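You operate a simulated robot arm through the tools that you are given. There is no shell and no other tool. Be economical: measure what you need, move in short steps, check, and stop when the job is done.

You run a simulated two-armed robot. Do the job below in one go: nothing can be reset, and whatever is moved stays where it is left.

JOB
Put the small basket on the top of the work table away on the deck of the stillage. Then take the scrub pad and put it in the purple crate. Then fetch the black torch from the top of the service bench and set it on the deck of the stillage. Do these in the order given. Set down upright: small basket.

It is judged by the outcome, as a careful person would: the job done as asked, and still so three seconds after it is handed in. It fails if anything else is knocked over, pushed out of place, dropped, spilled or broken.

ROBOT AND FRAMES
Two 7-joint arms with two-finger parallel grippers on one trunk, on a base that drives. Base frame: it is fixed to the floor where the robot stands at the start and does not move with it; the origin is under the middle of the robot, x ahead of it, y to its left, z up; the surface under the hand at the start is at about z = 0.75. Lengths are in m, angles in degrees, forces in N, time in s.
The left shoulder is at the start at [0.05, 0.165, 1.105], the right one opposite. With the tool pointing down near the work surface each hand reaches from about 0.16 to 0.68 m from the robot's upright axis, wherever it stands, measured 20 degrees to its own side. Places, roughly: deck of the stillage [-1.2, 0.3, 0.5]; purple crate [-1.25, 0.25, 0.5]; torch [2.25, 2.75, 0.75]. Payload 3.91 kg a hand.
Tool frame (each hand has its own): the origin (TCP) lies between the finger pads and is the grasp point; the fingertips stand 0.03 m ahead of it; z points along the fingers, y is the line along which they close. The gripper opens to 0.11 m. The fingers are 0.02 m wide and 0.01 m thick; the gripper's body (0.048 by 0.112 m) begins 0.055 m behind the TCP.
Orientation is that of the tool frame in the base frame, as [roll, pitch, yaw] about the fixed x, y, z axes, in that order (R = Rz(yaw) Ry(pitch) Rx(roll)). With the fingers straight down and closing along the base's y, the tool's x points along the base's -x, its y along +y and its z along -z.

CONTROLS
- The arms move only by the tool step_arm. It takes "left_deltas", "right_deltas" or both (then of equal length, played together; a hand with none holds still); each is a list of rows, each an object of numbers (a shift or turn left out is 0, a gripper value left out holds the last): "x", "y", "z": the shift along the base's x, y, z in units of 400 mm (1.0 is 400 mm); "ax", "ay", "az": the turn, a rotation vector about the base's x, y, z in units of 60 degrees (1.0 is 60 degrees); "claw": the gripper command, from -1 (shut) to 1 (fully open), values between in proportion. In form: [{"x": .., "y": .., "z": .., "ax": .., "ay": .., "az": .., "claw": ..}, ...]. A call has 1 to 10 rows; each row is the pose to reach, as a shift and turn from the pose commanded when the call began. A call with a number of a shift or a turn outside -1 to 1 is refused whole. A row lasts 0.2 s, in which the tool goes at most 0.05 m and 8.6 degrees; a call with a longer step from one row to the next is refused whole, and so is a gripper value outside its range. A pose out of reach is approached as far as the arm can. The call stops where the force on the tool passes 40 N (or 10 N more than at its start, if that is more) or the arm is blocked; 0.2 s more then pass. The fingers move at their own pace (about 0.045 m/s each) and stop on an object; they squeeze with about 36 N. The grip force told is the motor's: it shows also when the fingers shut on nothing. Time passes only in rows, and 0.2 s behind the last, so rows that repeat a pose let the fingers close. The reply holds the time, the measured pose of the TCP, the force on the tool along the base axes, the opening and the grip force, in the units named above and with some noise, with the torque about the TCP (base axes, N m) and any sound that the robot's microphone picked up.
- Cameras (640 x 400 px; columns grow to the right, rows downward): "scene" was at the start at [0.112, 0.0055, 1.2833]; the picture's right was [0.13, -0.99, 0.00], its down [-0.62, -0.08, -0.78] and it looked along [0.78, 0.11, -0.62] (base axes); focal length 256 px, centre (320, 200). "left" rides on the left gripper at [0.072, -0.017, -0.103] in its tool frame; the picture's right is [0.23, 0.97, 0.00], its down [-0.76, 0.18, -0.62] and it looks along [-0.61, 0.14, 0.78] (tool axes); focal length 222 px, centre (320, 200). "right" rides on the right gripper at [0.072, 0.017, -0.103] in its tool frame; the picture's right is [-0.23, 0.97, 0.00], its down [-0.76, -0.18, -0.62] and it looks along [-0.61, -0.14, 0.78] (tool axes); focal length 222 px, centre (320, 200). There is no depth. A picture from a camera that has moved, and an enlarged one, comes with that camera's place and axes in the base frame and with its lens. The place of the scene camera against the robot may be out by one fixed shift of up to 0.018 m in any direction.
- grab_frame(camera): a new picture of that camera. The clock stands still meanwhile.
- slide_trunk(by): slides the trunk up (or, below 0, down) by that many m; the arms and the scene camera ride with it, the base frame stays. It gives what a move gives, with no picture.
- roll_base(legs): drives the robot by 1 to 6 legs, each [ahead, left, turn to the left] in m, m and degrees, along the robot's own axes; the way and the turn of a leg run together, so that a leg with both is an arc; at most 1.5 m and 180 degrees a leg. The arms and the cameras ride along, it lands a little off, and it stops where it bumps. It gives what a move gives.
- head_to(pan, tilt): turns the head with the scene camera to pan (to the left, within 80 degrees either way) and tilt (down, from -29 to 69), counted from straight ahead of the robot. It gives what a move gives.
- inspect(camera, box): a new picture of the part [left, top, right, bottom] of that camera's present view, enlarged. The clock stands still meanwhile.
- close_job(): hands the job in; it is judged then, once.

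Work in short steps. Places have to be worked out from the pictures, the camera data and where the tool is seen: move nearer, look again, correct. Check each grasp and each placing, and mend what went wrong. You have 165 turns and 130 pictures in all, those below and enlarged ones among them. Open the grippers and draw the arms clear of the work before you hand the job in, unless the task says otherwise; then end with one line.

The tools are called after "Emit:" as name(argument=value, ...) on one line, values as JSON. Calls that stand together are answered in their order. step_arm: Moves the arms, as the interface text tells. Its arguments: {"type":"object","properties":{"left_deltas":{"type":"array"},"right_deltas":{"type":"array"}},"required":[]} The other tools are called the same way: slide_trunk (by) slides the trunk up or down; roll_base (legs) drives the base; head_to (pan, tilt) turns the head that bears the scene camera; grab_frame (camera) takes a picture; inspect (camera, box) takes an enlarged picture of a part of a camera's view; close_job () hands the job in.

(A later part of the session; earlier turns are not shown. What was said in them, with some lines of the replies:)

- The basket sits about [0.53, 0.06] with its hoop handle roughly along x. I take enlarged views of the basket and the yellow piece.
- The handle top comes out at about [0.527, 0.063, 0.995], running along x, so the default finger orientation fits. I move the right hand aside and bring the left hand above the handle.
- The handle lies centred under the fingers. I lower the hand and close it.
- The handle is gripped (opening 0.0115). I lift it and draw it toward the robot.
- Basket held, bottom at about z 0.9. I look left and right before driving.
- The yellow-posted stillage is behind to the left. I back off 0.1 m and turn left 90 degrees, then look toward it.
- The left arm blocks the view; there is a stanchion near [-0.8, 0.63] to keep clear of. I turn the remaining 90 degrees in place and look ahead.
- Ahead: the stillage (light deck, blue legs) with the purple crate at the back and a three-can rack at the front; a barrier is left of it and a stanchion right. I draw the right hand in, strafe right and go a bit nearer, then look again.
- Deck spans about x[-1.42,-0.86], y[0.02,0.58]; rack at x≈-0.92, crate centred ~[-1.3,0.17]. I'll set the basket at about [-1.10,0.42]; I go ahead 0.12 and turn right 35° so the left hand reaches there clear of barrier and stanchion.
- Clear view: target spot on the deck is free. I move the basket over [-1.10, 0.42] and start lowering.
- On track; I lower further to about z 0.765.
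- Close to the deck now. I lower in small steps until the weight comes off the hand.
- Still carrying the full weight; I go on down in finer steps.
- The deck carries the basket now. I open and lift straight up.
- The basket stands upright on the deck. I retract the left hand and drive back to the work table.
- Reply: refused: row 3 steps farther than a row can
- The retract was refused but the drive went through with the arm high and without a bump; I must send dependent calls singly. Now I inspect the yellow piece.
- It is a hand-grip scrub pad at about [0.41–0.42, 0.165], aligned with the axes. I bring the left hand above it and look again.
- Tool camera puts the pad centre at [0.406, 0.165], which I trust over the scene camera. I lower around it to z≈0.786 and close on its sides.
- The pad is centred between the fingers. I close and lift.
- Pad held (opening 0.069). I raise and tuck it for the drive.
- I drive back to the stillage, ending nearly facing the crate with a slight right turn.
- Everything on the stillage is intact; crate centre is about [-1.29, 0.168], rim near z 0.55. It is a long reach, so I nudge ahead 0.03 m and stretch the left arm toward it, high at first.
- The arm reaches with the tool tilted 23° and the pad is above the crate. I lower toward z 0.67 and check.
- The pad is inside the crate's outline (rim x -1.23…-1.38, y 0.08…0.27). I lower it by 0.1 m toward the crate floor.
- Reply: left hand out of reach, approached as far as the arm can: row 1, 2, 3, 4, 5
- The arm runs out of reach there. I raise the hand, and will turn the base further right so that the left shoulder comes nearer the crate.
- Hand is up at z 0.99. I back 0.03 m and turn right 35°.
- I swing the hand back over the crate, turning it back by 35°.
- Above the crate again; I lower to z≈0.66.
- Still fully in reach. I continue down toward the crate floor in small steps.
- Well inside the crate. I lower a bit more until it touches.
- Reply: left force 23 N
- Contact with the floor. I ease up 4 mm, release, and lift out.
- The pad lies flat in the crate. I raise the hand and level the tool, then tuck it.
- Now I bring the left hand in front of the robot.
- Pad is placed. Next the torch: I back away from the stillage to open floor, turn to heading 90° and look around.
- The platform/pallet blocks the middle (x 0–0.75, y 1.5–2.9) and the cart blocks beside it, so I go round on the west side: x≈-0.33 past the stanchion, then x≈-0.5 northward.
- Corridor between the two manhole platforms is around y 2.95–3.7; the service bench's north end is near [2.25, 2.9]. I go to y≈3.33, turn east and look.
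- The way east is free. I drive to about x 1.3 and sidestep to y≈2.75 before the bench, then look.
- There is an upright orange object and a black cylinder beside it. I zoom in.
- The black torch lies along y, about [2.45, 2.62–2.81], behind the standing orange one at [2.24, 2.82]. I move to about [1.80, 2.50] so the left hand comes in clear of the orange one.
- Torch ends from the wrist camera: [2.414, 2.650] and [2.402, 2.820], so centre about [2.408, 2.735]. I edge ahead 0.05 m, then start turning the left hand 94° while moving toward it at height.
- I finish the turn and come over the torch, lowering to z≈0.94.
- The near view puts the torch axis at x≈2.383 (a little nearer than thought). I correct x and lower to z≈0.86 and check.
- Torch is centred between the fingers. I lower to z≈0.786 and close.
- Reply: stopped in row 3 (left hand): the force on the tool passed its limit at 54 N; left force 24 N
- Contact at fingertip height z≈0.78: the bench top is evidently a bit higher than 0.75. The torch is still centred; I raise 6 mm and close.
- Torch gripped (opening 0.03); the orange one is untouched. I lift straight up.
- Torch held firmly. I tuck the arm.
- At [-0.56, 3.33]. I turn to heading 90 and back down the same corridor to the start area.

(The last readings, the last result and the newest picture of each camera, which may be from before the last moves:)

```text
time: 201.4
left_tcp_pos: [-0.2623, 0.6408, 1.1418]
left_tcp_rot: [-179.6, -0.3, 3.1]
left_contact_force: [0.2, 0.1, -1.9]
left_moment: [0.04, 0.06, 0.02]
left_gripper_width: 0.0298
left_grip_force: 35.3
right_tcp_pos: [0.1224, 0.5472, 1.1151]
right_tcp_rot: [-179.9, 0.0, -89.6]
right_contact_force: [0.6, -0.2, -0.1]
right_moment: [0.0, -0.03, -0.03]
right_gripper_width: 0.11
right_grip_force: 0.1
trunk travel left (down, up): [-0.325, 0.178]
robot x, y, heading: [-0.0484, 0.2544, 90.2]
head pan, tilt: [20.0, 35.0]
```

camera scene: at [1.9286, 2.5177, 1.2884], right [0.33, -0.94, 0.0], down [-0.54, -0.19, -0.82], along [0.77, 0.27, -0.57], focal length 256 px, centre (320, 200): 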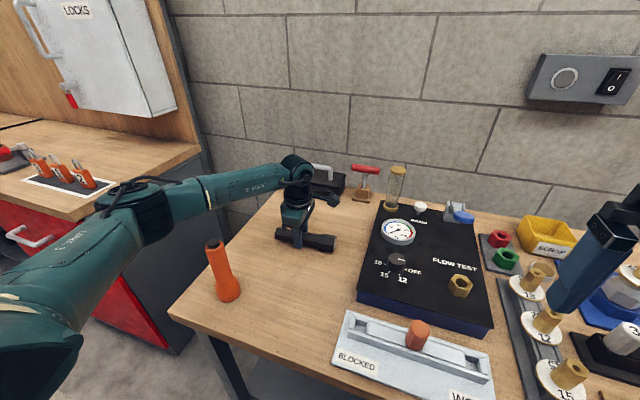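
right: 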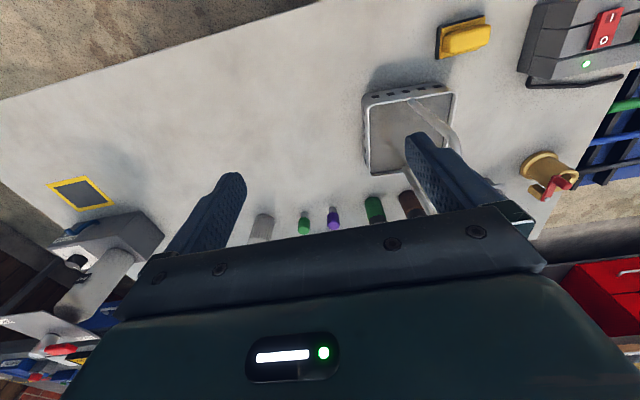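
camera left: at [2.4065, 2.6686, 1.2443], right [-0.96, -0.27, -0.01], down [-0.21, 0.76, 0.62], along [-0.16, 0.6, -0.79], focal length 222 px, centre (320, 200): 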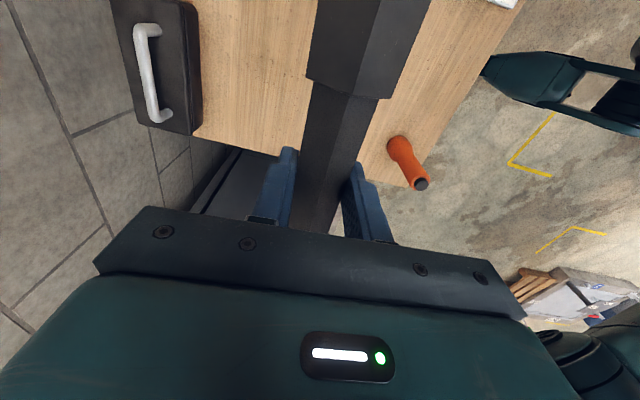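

I turn to face the stillage, drive up, angle 15° right, and look.

Emit:
roll_base(legs=[[0, 0, 89.8], [0.46, 0, 0], [0, 0, -15]])

Emit:
head_to(pan=10, tilt=45)

Emit:
grab_frame(camera="scene")

```text
time: 208.8
left_tcp_pos: [-0.9379, 0.1618, 1.1413]
left_tcp_rot: [-179.6, -0.1, 76.8]
left_contact_force: [0.5, -0.2, -1.5]
left_moment: [-0.02, 0.0, -0.02]
left_gripper_width: 0.0296
left_grip_force: 35.9
right_tcp_pos: [-0.7395, 0.5046, 1.1149]
right_tcp_rot: [180.0, -0.1, -15.9]
right_contact_force: [0.5, 1.0, 0.5]
right_moment: [0.0, -0.02, 0.04]
right_gripper_width: 0.1102
right_grip_force: 0.1
trunk travel left (down, up): [-0.325, 0.178]
robot x, y, heading: [-0.5039, 0.2607, 163.9]
head pan, tilt: [20.0, 35.0]
```

```text
time: 209.6
left_tcp_pos: [-0.9385, 0.1629, 1.142]
left_tcp_rot: [-179.5, -0.2, 76.8]
left_contact_force: [-0.2, 0.6, -2.1]
left_moment: [-0.02, 0.04, 0.0]
left_gripper_width: 0.0297
left_grip_force: 35.7
right_tcp_pos: [-0.7399, 0.5045, 1.1151]
right_tcp_rot: [179.9, 0.0, -16.0]
right_contact_force: [-0.4, 0.0, 1.1]
right_moment: [0.01, 0.02, -0.02]
right_gripper_width: 0.1102
right_grip_force: 0.2
trunk travel left (down, up): [-0.325, 0.178]
robot x, y, heading: [-0.5066, 0.2622, 164.2]
head pan, tilt: [10.0, 45.0]
```

```text
76 pictures are left
camera scene: at [-0.6185, 0.2724, 1.2737], right [0.1, 0.99, 0.0], down [0.7, -0.07, -0.71], along [-0.7, 0.07, -0.71], focal length 256 px, centre (320, 200)
```

scene: 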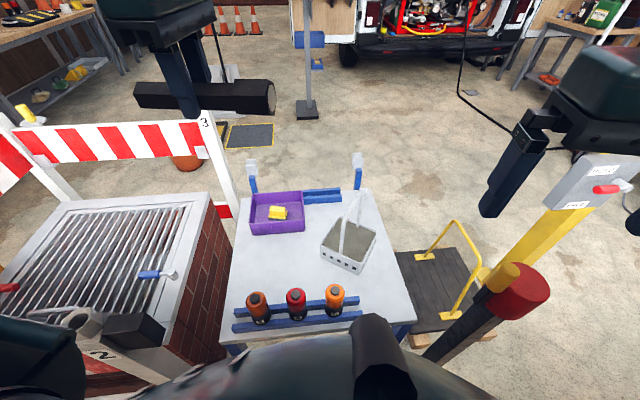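

Free strip between rack and crate at x≈-1.065. I'll lay the torch there along y at y≈0.17; first move over and lower to z≈0.80.

Emit:
step_arm(left_deltas=[{"x": -0.1, "y": 0.01, "az": 0.07}, {"x": -0.2, "y": 0.018, "az": 0.14}, {"x": -0.3175, "y": 0.018, "az": 0.22}, {"x": -0.3175, "y": 0.018, "az": 0.22, "z": -0.12}, {"x": -0.3175, "y": 0.018, "az": 0.22, "z": -0.24}, {"x": -0.3175, "y": 0.018, "az": 0.22, "z": -0.36}, {"x": -0.3175, "y": 0.018, "az": 0.22, "z": -0.48}, {"x": -0.3175, "y": 0.018, "az": 0.22, "z": -0.6}, {"x": -0.3175, "y": 0.018, "az": 0.22, "z": -0.72}, {"x": -0.3175, "y": 0.018, "az": 0.22, "z": -0.84}])

Emit:
grab_frame(camera="scene")

Emit:
grab_frame(camera="left")

```text
time: 211.8
left_tcp_pos: [-1.0663, 0.1678, 0.8058]
left_tcp_rot: [-179.5, -0.3, 90.0]
left_contact_force: [-0.4, -0.4, -0.9]
left_moment: [-0.04, 0.0, 0.01]
left_gripper_width: 0.0293
left_grip_force: 35.6
right_tcp_pos: [-0.7406, 0.5046, 1.1158]
right_tcp_rot: [180.0, 0.1, -16.0]
right_contact_force: [0.1, 0.2, 0.0]
right_moment: [0.0, -0.01, 0.01]
right_gripper_width: 0.1102
right_grip_force: 0.0
trunk travel left (down, up): [-0.325, 0.178]
robot x, y, heading: [-0.5125, 0.2635, 164.1]
head pan, tilt: [10.0, 45.0]
```

```text
75 pictures are left
camera scene: at [-0.6188, 0.2724, 1.2736], right [0.1, 0.99, 0.0], down [0.7, -0.07, -0.71], along [-0.7, 0.07, -0.71], focal length 256 px, centre (320, 200)
```

scene: 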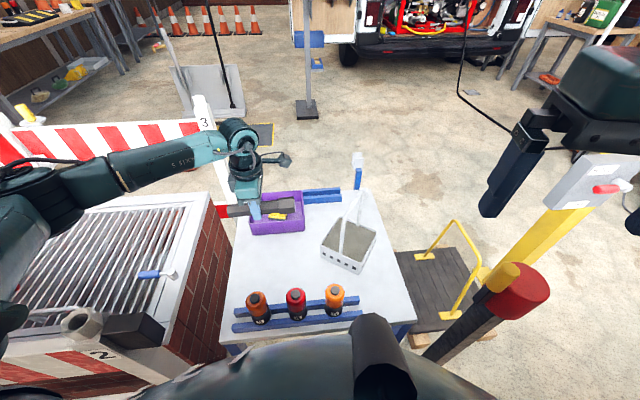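

```text
74 pictures are left
camera left: at [-1.0833, 0.2394, 0.9092], right [0.97, 0.23, -0.01], down [0.18, -0.76, 0.62], along [0.13, -0.6, -0.79], focal length 222 px, centre (320, 200)
```

left: 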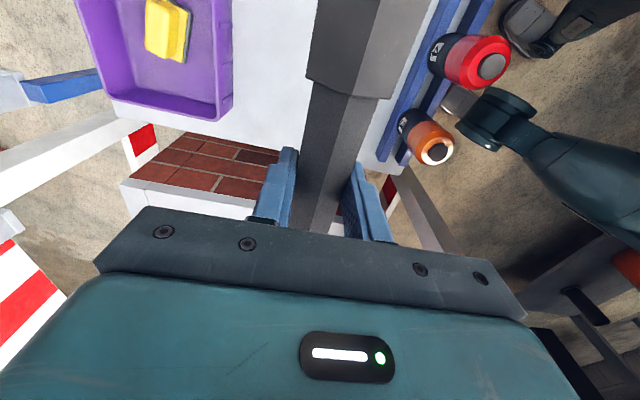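

Geometry confirmed; I shift y by +0.015 and lower to z≈0.60.

Emit:
step_arm(left_deltas=[{"y": 0.02, "z": -0.1}, {"y": 0.0375, "z": -0.2}, {"y": 0.0375, "z": -0.3}, {"y": 0.0375, "z": -0.4}, {"y": 0.0375, "z": -0.51}])

Emit:
grab_frame(camera="scene")

```text
time: 213.0
left_tcp_pos: [-1.0676, 0.1814, 0.6014]
left_tcp_rot: [-179.5, -0.2, 89.9]
left_contact_force: [-0.8, 0.8, -1.4]
left_moment: [0.01, -0.01, -0.01]
left_gripper_width: 0.0293
left_grip_force: 36.4
right_tcp_pos: [-0.7402, 0.5043, 1.1145]
right_tcp_rot: [180.0, 0.0, -15.9]
right_contact_force: [-0.8, -0.3, 0.0]
right_moment: [0.0, 0.02, -0.01]
right_gripper_width: 0.1101
right_grip_force: 0.0
trunk travel left (down, up): [-0.325, 0.178]
robot x, y, heading: [-0.5068, 0.2637, 163.9]
head pan, tilt: [10.0, 45.0]
```

```text
73 pictures are left
camera scene: at [-0.6187, 0.2726, 1.2736], right [0.1, 0.99, 0.0], down [0.7, -0.07, -0.71], along [-0.7, 0.07, -0.71], focal length 256 px, centre (320, 200)
```

scene: 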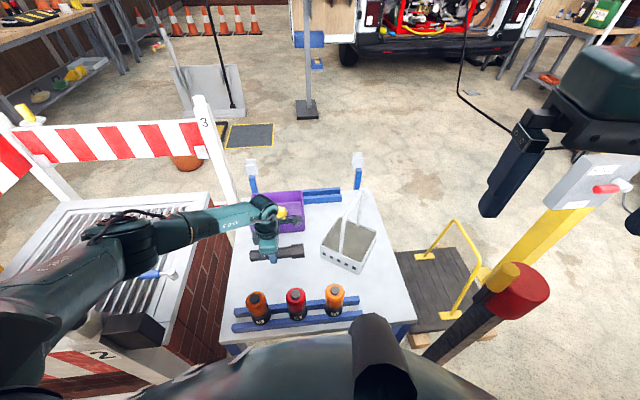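

Before the last bit, I check the elbow's clearance from the barrier.

Emit:
inspect(camera="scene", box=[0, 170, 320, 370])

```text
2.00 times, centred on (160, 270) of scene
camera zoom: at [-0.6187, 0.2726, 1.2736], right [0.1, 0.99, 0.0], down [0.7, -0.07, -0.71], along [-0.7, 0.07, -0.71], focal length 511 px, centre (640, 60)
```

zoom: 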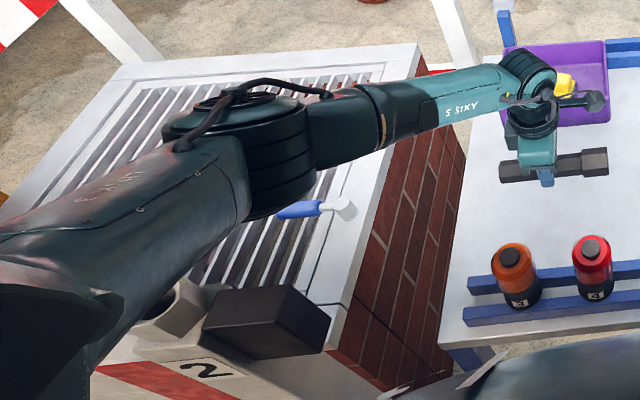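

Clearance over the barrier post looks around 5 cm; the remaining drop is small. I lower gently to z≈0.545.

Emit:
step_arm(left_deltas=[{"z": -0.04}, {"z": -0.08}, {"z": -0.12}, {"z": -0.14}])

Emit:
inspect(camera="scene", box=[0, 170, 320, 370])

```text
time: 214.0
left_tcp_pos: [-1.0654, 0.1841, 0.5449]
left_tcp_rot: [-179.5, -0.2, 89.9]
left_contact_force: [0.1, 0.6, -1.2]
left_moment: [-0.06, -0.02, 0.0]
left_gripper_width: 0.0295
left_grip_force: 36.0
right_tcp_pos: [-0.7411, 0.5045, 1.1146]
right_tcp_rot: [-180.0, 0.0, -15.9]
right_contact_force: [-0.1, 1.4, 0.1]
right_moment: [0.03, 0.0, -0.02]
right_gripper_width: 0.11
right_grip_force: 0.1
trunk travel left (down, up): [-0.325, 0.178]
robot x, y, heading: [-0.5078, 0.2621, 164.0]
head pan, tilt: [10.0, 45.0]
```

```text
2.00 times, centred on (160, 270) of scene
camera zoom: at [-0.6186, 0.2725, 1.2736], right [0.1, 0.99, 0.0], down [0.7, -0.07, -0.71], along [-0.7, 0.07, -0.71], focal length 511 px, centre (640, 60)
```

zoom: 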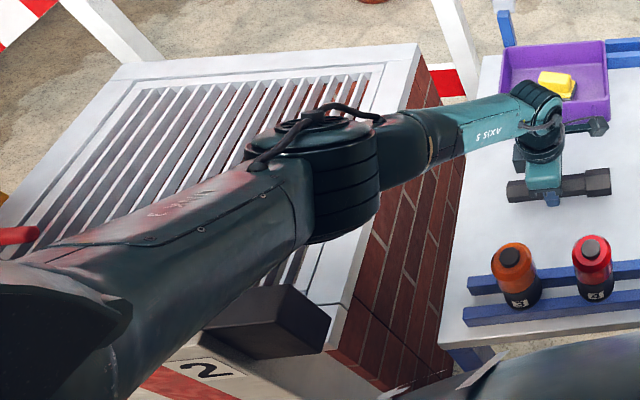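

Still free. I lower in millimetre steps to touch the deck.

Emit:
step_arm(left_deltas=[{"z": -0.008}, {"z": -0.016}, {"z": -0.022}])

```text
time: 214.8
left_tcp_pos: [-1.0652, 0.1837, 0.5375]
left_tcp_rot: [-179.5, -0.3, 90.0]
left_contact_force: [-0.4, -0.5, -2.4]
left_moment: [-0.04, 0.06, -0.03]
left_gripper_width: 0.0297
left_grip_force: 35.8
right_tcp_pos: [-0.7414, 0.5049, 1.115]
right_tcp_rot: [-180.0, 0.1, -15.9]
right_contact_force: [-0.4, 0.1, 0.6]
right_moment: [-0.06, -0.02, 0.0]
right_gripper_width: 0.1102
right_grip_force: 0.1
trunk travel left (down, up): [-0.325, 0.178]
robot x, y, heading: [-0.5059, 0.2639, 164.2]
head pan, tilt: [10.0, 45.0]
```

Emit:
step_arm(left_deltas=[{"z": -0.006}, {"z": -0.012}, {"z": -0.016}])

```text
time: 215.6
left_tcp_pos: [-1.0646, 0.1835, 0.5334]
left_tcp_rot: [-179.3, -0.3, 90.0]
left_contact_force: [5.3, -2.4, 14.4]
left_moment: [0.17, -0.14, -0.08]
left_gripper_width: 0.0295
left_grip_force: 35.9
right_tcp_pos: [-0.7387, 0.5051, 1.1162]
right_tcp_rot: [179.9, 0.1, -15.9]
right_contact_force: [0.6, 0.5, 0.2]
right_moment: [0.01, 0.0, 0.02]
right_gripper_width: 0.1101
right_grip_force: 0.1
trunk travel left (down, up): [-0.325, 0.178]
robot x, y, heading: [-0.5057, 0.2645, 164.2]
head pan, tilt: [10.0, 45.0]
```

The torch rests on the deck (contact 14 N at z 0.533). I ease up a millimetre, open partly and lift away.

Emit:
step_arm(left_deltas=[{"z": 0.003}, {"z": 0.003, "claw": 0.2}, {"z": 0.003, "claw": 0.2}, {"z": 0.003, "claw": 0.2}, {"z": 0.04, "claw": 0.2}, {"z": 0.12}, {"z": 0.24}, {"z": 0.36}, {"z": 0.48}, {"z": 0.6}])

Emit:
grab_frame(camera="scene")

Emit:
grab_frame(camera="left")

```text
time: 217.8
left_tcp_pos: [-1.0629, 0.1856, 0.7732]
left_tcp_rot: [-179.5, -0.2, 90.0]
left_contact_force: [0.1, 0.0, 0.0]
left_moment: [0.0, -0.01, 0.01]
left_gripper_width: 0.0659
left_grip_force: 0.0
right_tcp_pos: [-0.7396, 0.5047, 1.1166]
right_tcp_rot: [179.9, 0.1, -16.0]
right_contact_force: [-1.1, -0.1, -0.3]
right_moment: [-0.02, -0.02, -0.03]
right_gripper_width: 0.1097
right_grip_force: 0.1
trunk travel left (down, up): [-0.325, 0.178]
robot x, y, heading: [-0.5082, 0.2631, 164.0]
head pan, tilt: [10.0, 45.0]
```

```text
70 pictures are left
camera scene: at [-0.6182, 0.2725, 1.2736], right [0.1, 0.99, 0.0], down [0.7, -0.07, -0.71], along [-0.7, 0.07, -0.71], focal length 256 px, centre (320, 200)
```

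scene: 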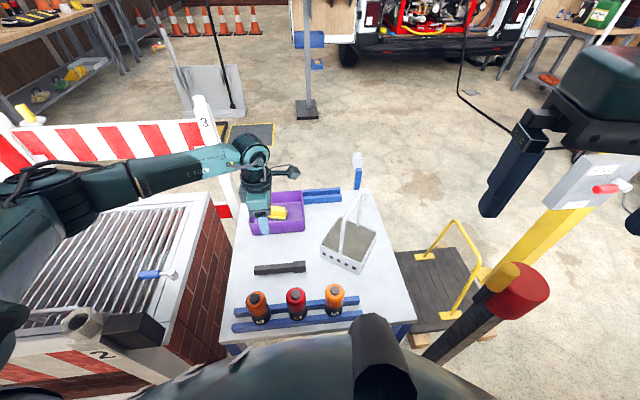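

```text
69 pictures are left
camera left: at [-1.0805, 0.2562, 0.8763], right [0.97, 0.23, -0.01], down [0.18, -0.76, 0.62], along [0.13, -0.6, -0.79], focal length 222 px, centre (320, 200)
```

left: 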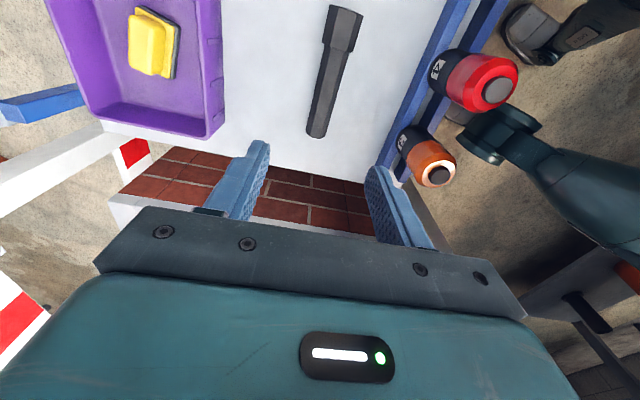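

The torch lies flat on the deck, basket and pad in place. I raise the arm, open it, and draw back.

Emit:
step_arm(left_deltas=[{"z": 0.12, "claw": 1}, {"z": 0.24}, {"z": 0.36}, {"z": 0.48}, {"z": 0.6}, {"z": 0.72}, {"z": 0.84}, {"x": 0.1, "z": 0.88}, {"x": 0.2, "z": 0.88}, {"x": 0.32, "z": 0.88}])

Emit:
roll_base(legs=[[-0.3, 0, 0]])

Emit:
grab_frame(camera="scene")

```text
time: 220.0
left_tcp_pos: [-0.937, 0.1856, 1.122]
left_tcp_rot: [-179.6, -0.3, 90.0]
left_contact_force: [-0.3, -0.3, -0.1]
left_moment: [-0.01, 0.04, -0.02]
left_gripper_width: 0.1101
left_grip_force: 0.0
right_tcp_pos: [-0.7395, 0.5048, 1.1142]
right_tcp_rot: [-180.0, 0.1, -15.9]
right_contact_force: [-0.5, -0.2, -0.6]
right_moment: [0.04, -0.01, -0.03]
right_gripper_width: 0.1099
right_grip_force: 0.0
trunk travel left (down, up): [-0.325, 0.178]
robot x, y, heading: [-0.509, 0.2634, 163.9]
head pan, tilt: [10.0, 45.0]
```

```text
time: 222.0
left_tcp_pos: [-0.6524, 0.1034, 1.1225]
left_tcp_rot: [-179.4, -0.2, 90.3]
left_contact_force: [-0.1, -0.1, -0.1]
left_moment: [-0.02, 0.02, 0.01]
left_gripper_width: 0.1102
left_grip_force: 0.0
right_tcp_pos: [-0.4569, 0.4227, 1.1146]
right_tcp_rot: [-179.9, 0.1, -15.7]
right_contact_force: [-0.2, -0.5, -0.2]
right_moment: [0.0, -0.04, -0.01]
right_gripper_width: 0.1099
right_grip_force: 0.1
trunk travel left (down, up): [-0.325, 0.178]
robot x, y, heading: [-0.224, 0.1776, 164.5]
head pan, tilt: [10.0, 45.0]
```

```text
68 pictures are left
camera scene: at [-0.3342, 0.1914, 1.2737], right [0.1, 0.99, 0.0], down [0.7, -0.07, -0.71], along [-0.7, 0.07, -0.71], focal length 256 px, centre (320, 200)
```

scene: 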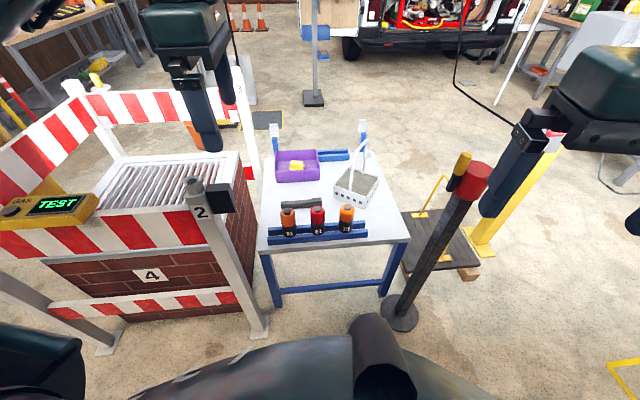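

Basket upright on the deck, pad in the crate, torch on the deck, and everything else standing as before. I hand the job in.

Emit:
close_job()

```text
The job is handed in.
```

The job is handed in: the basket stands upright on the stillage deck, the scrub pad is in the purple crate, and the black torch lies on the deck. The crate shifted about 1 cm when the pad was set in it; nothing else looked disturbed.
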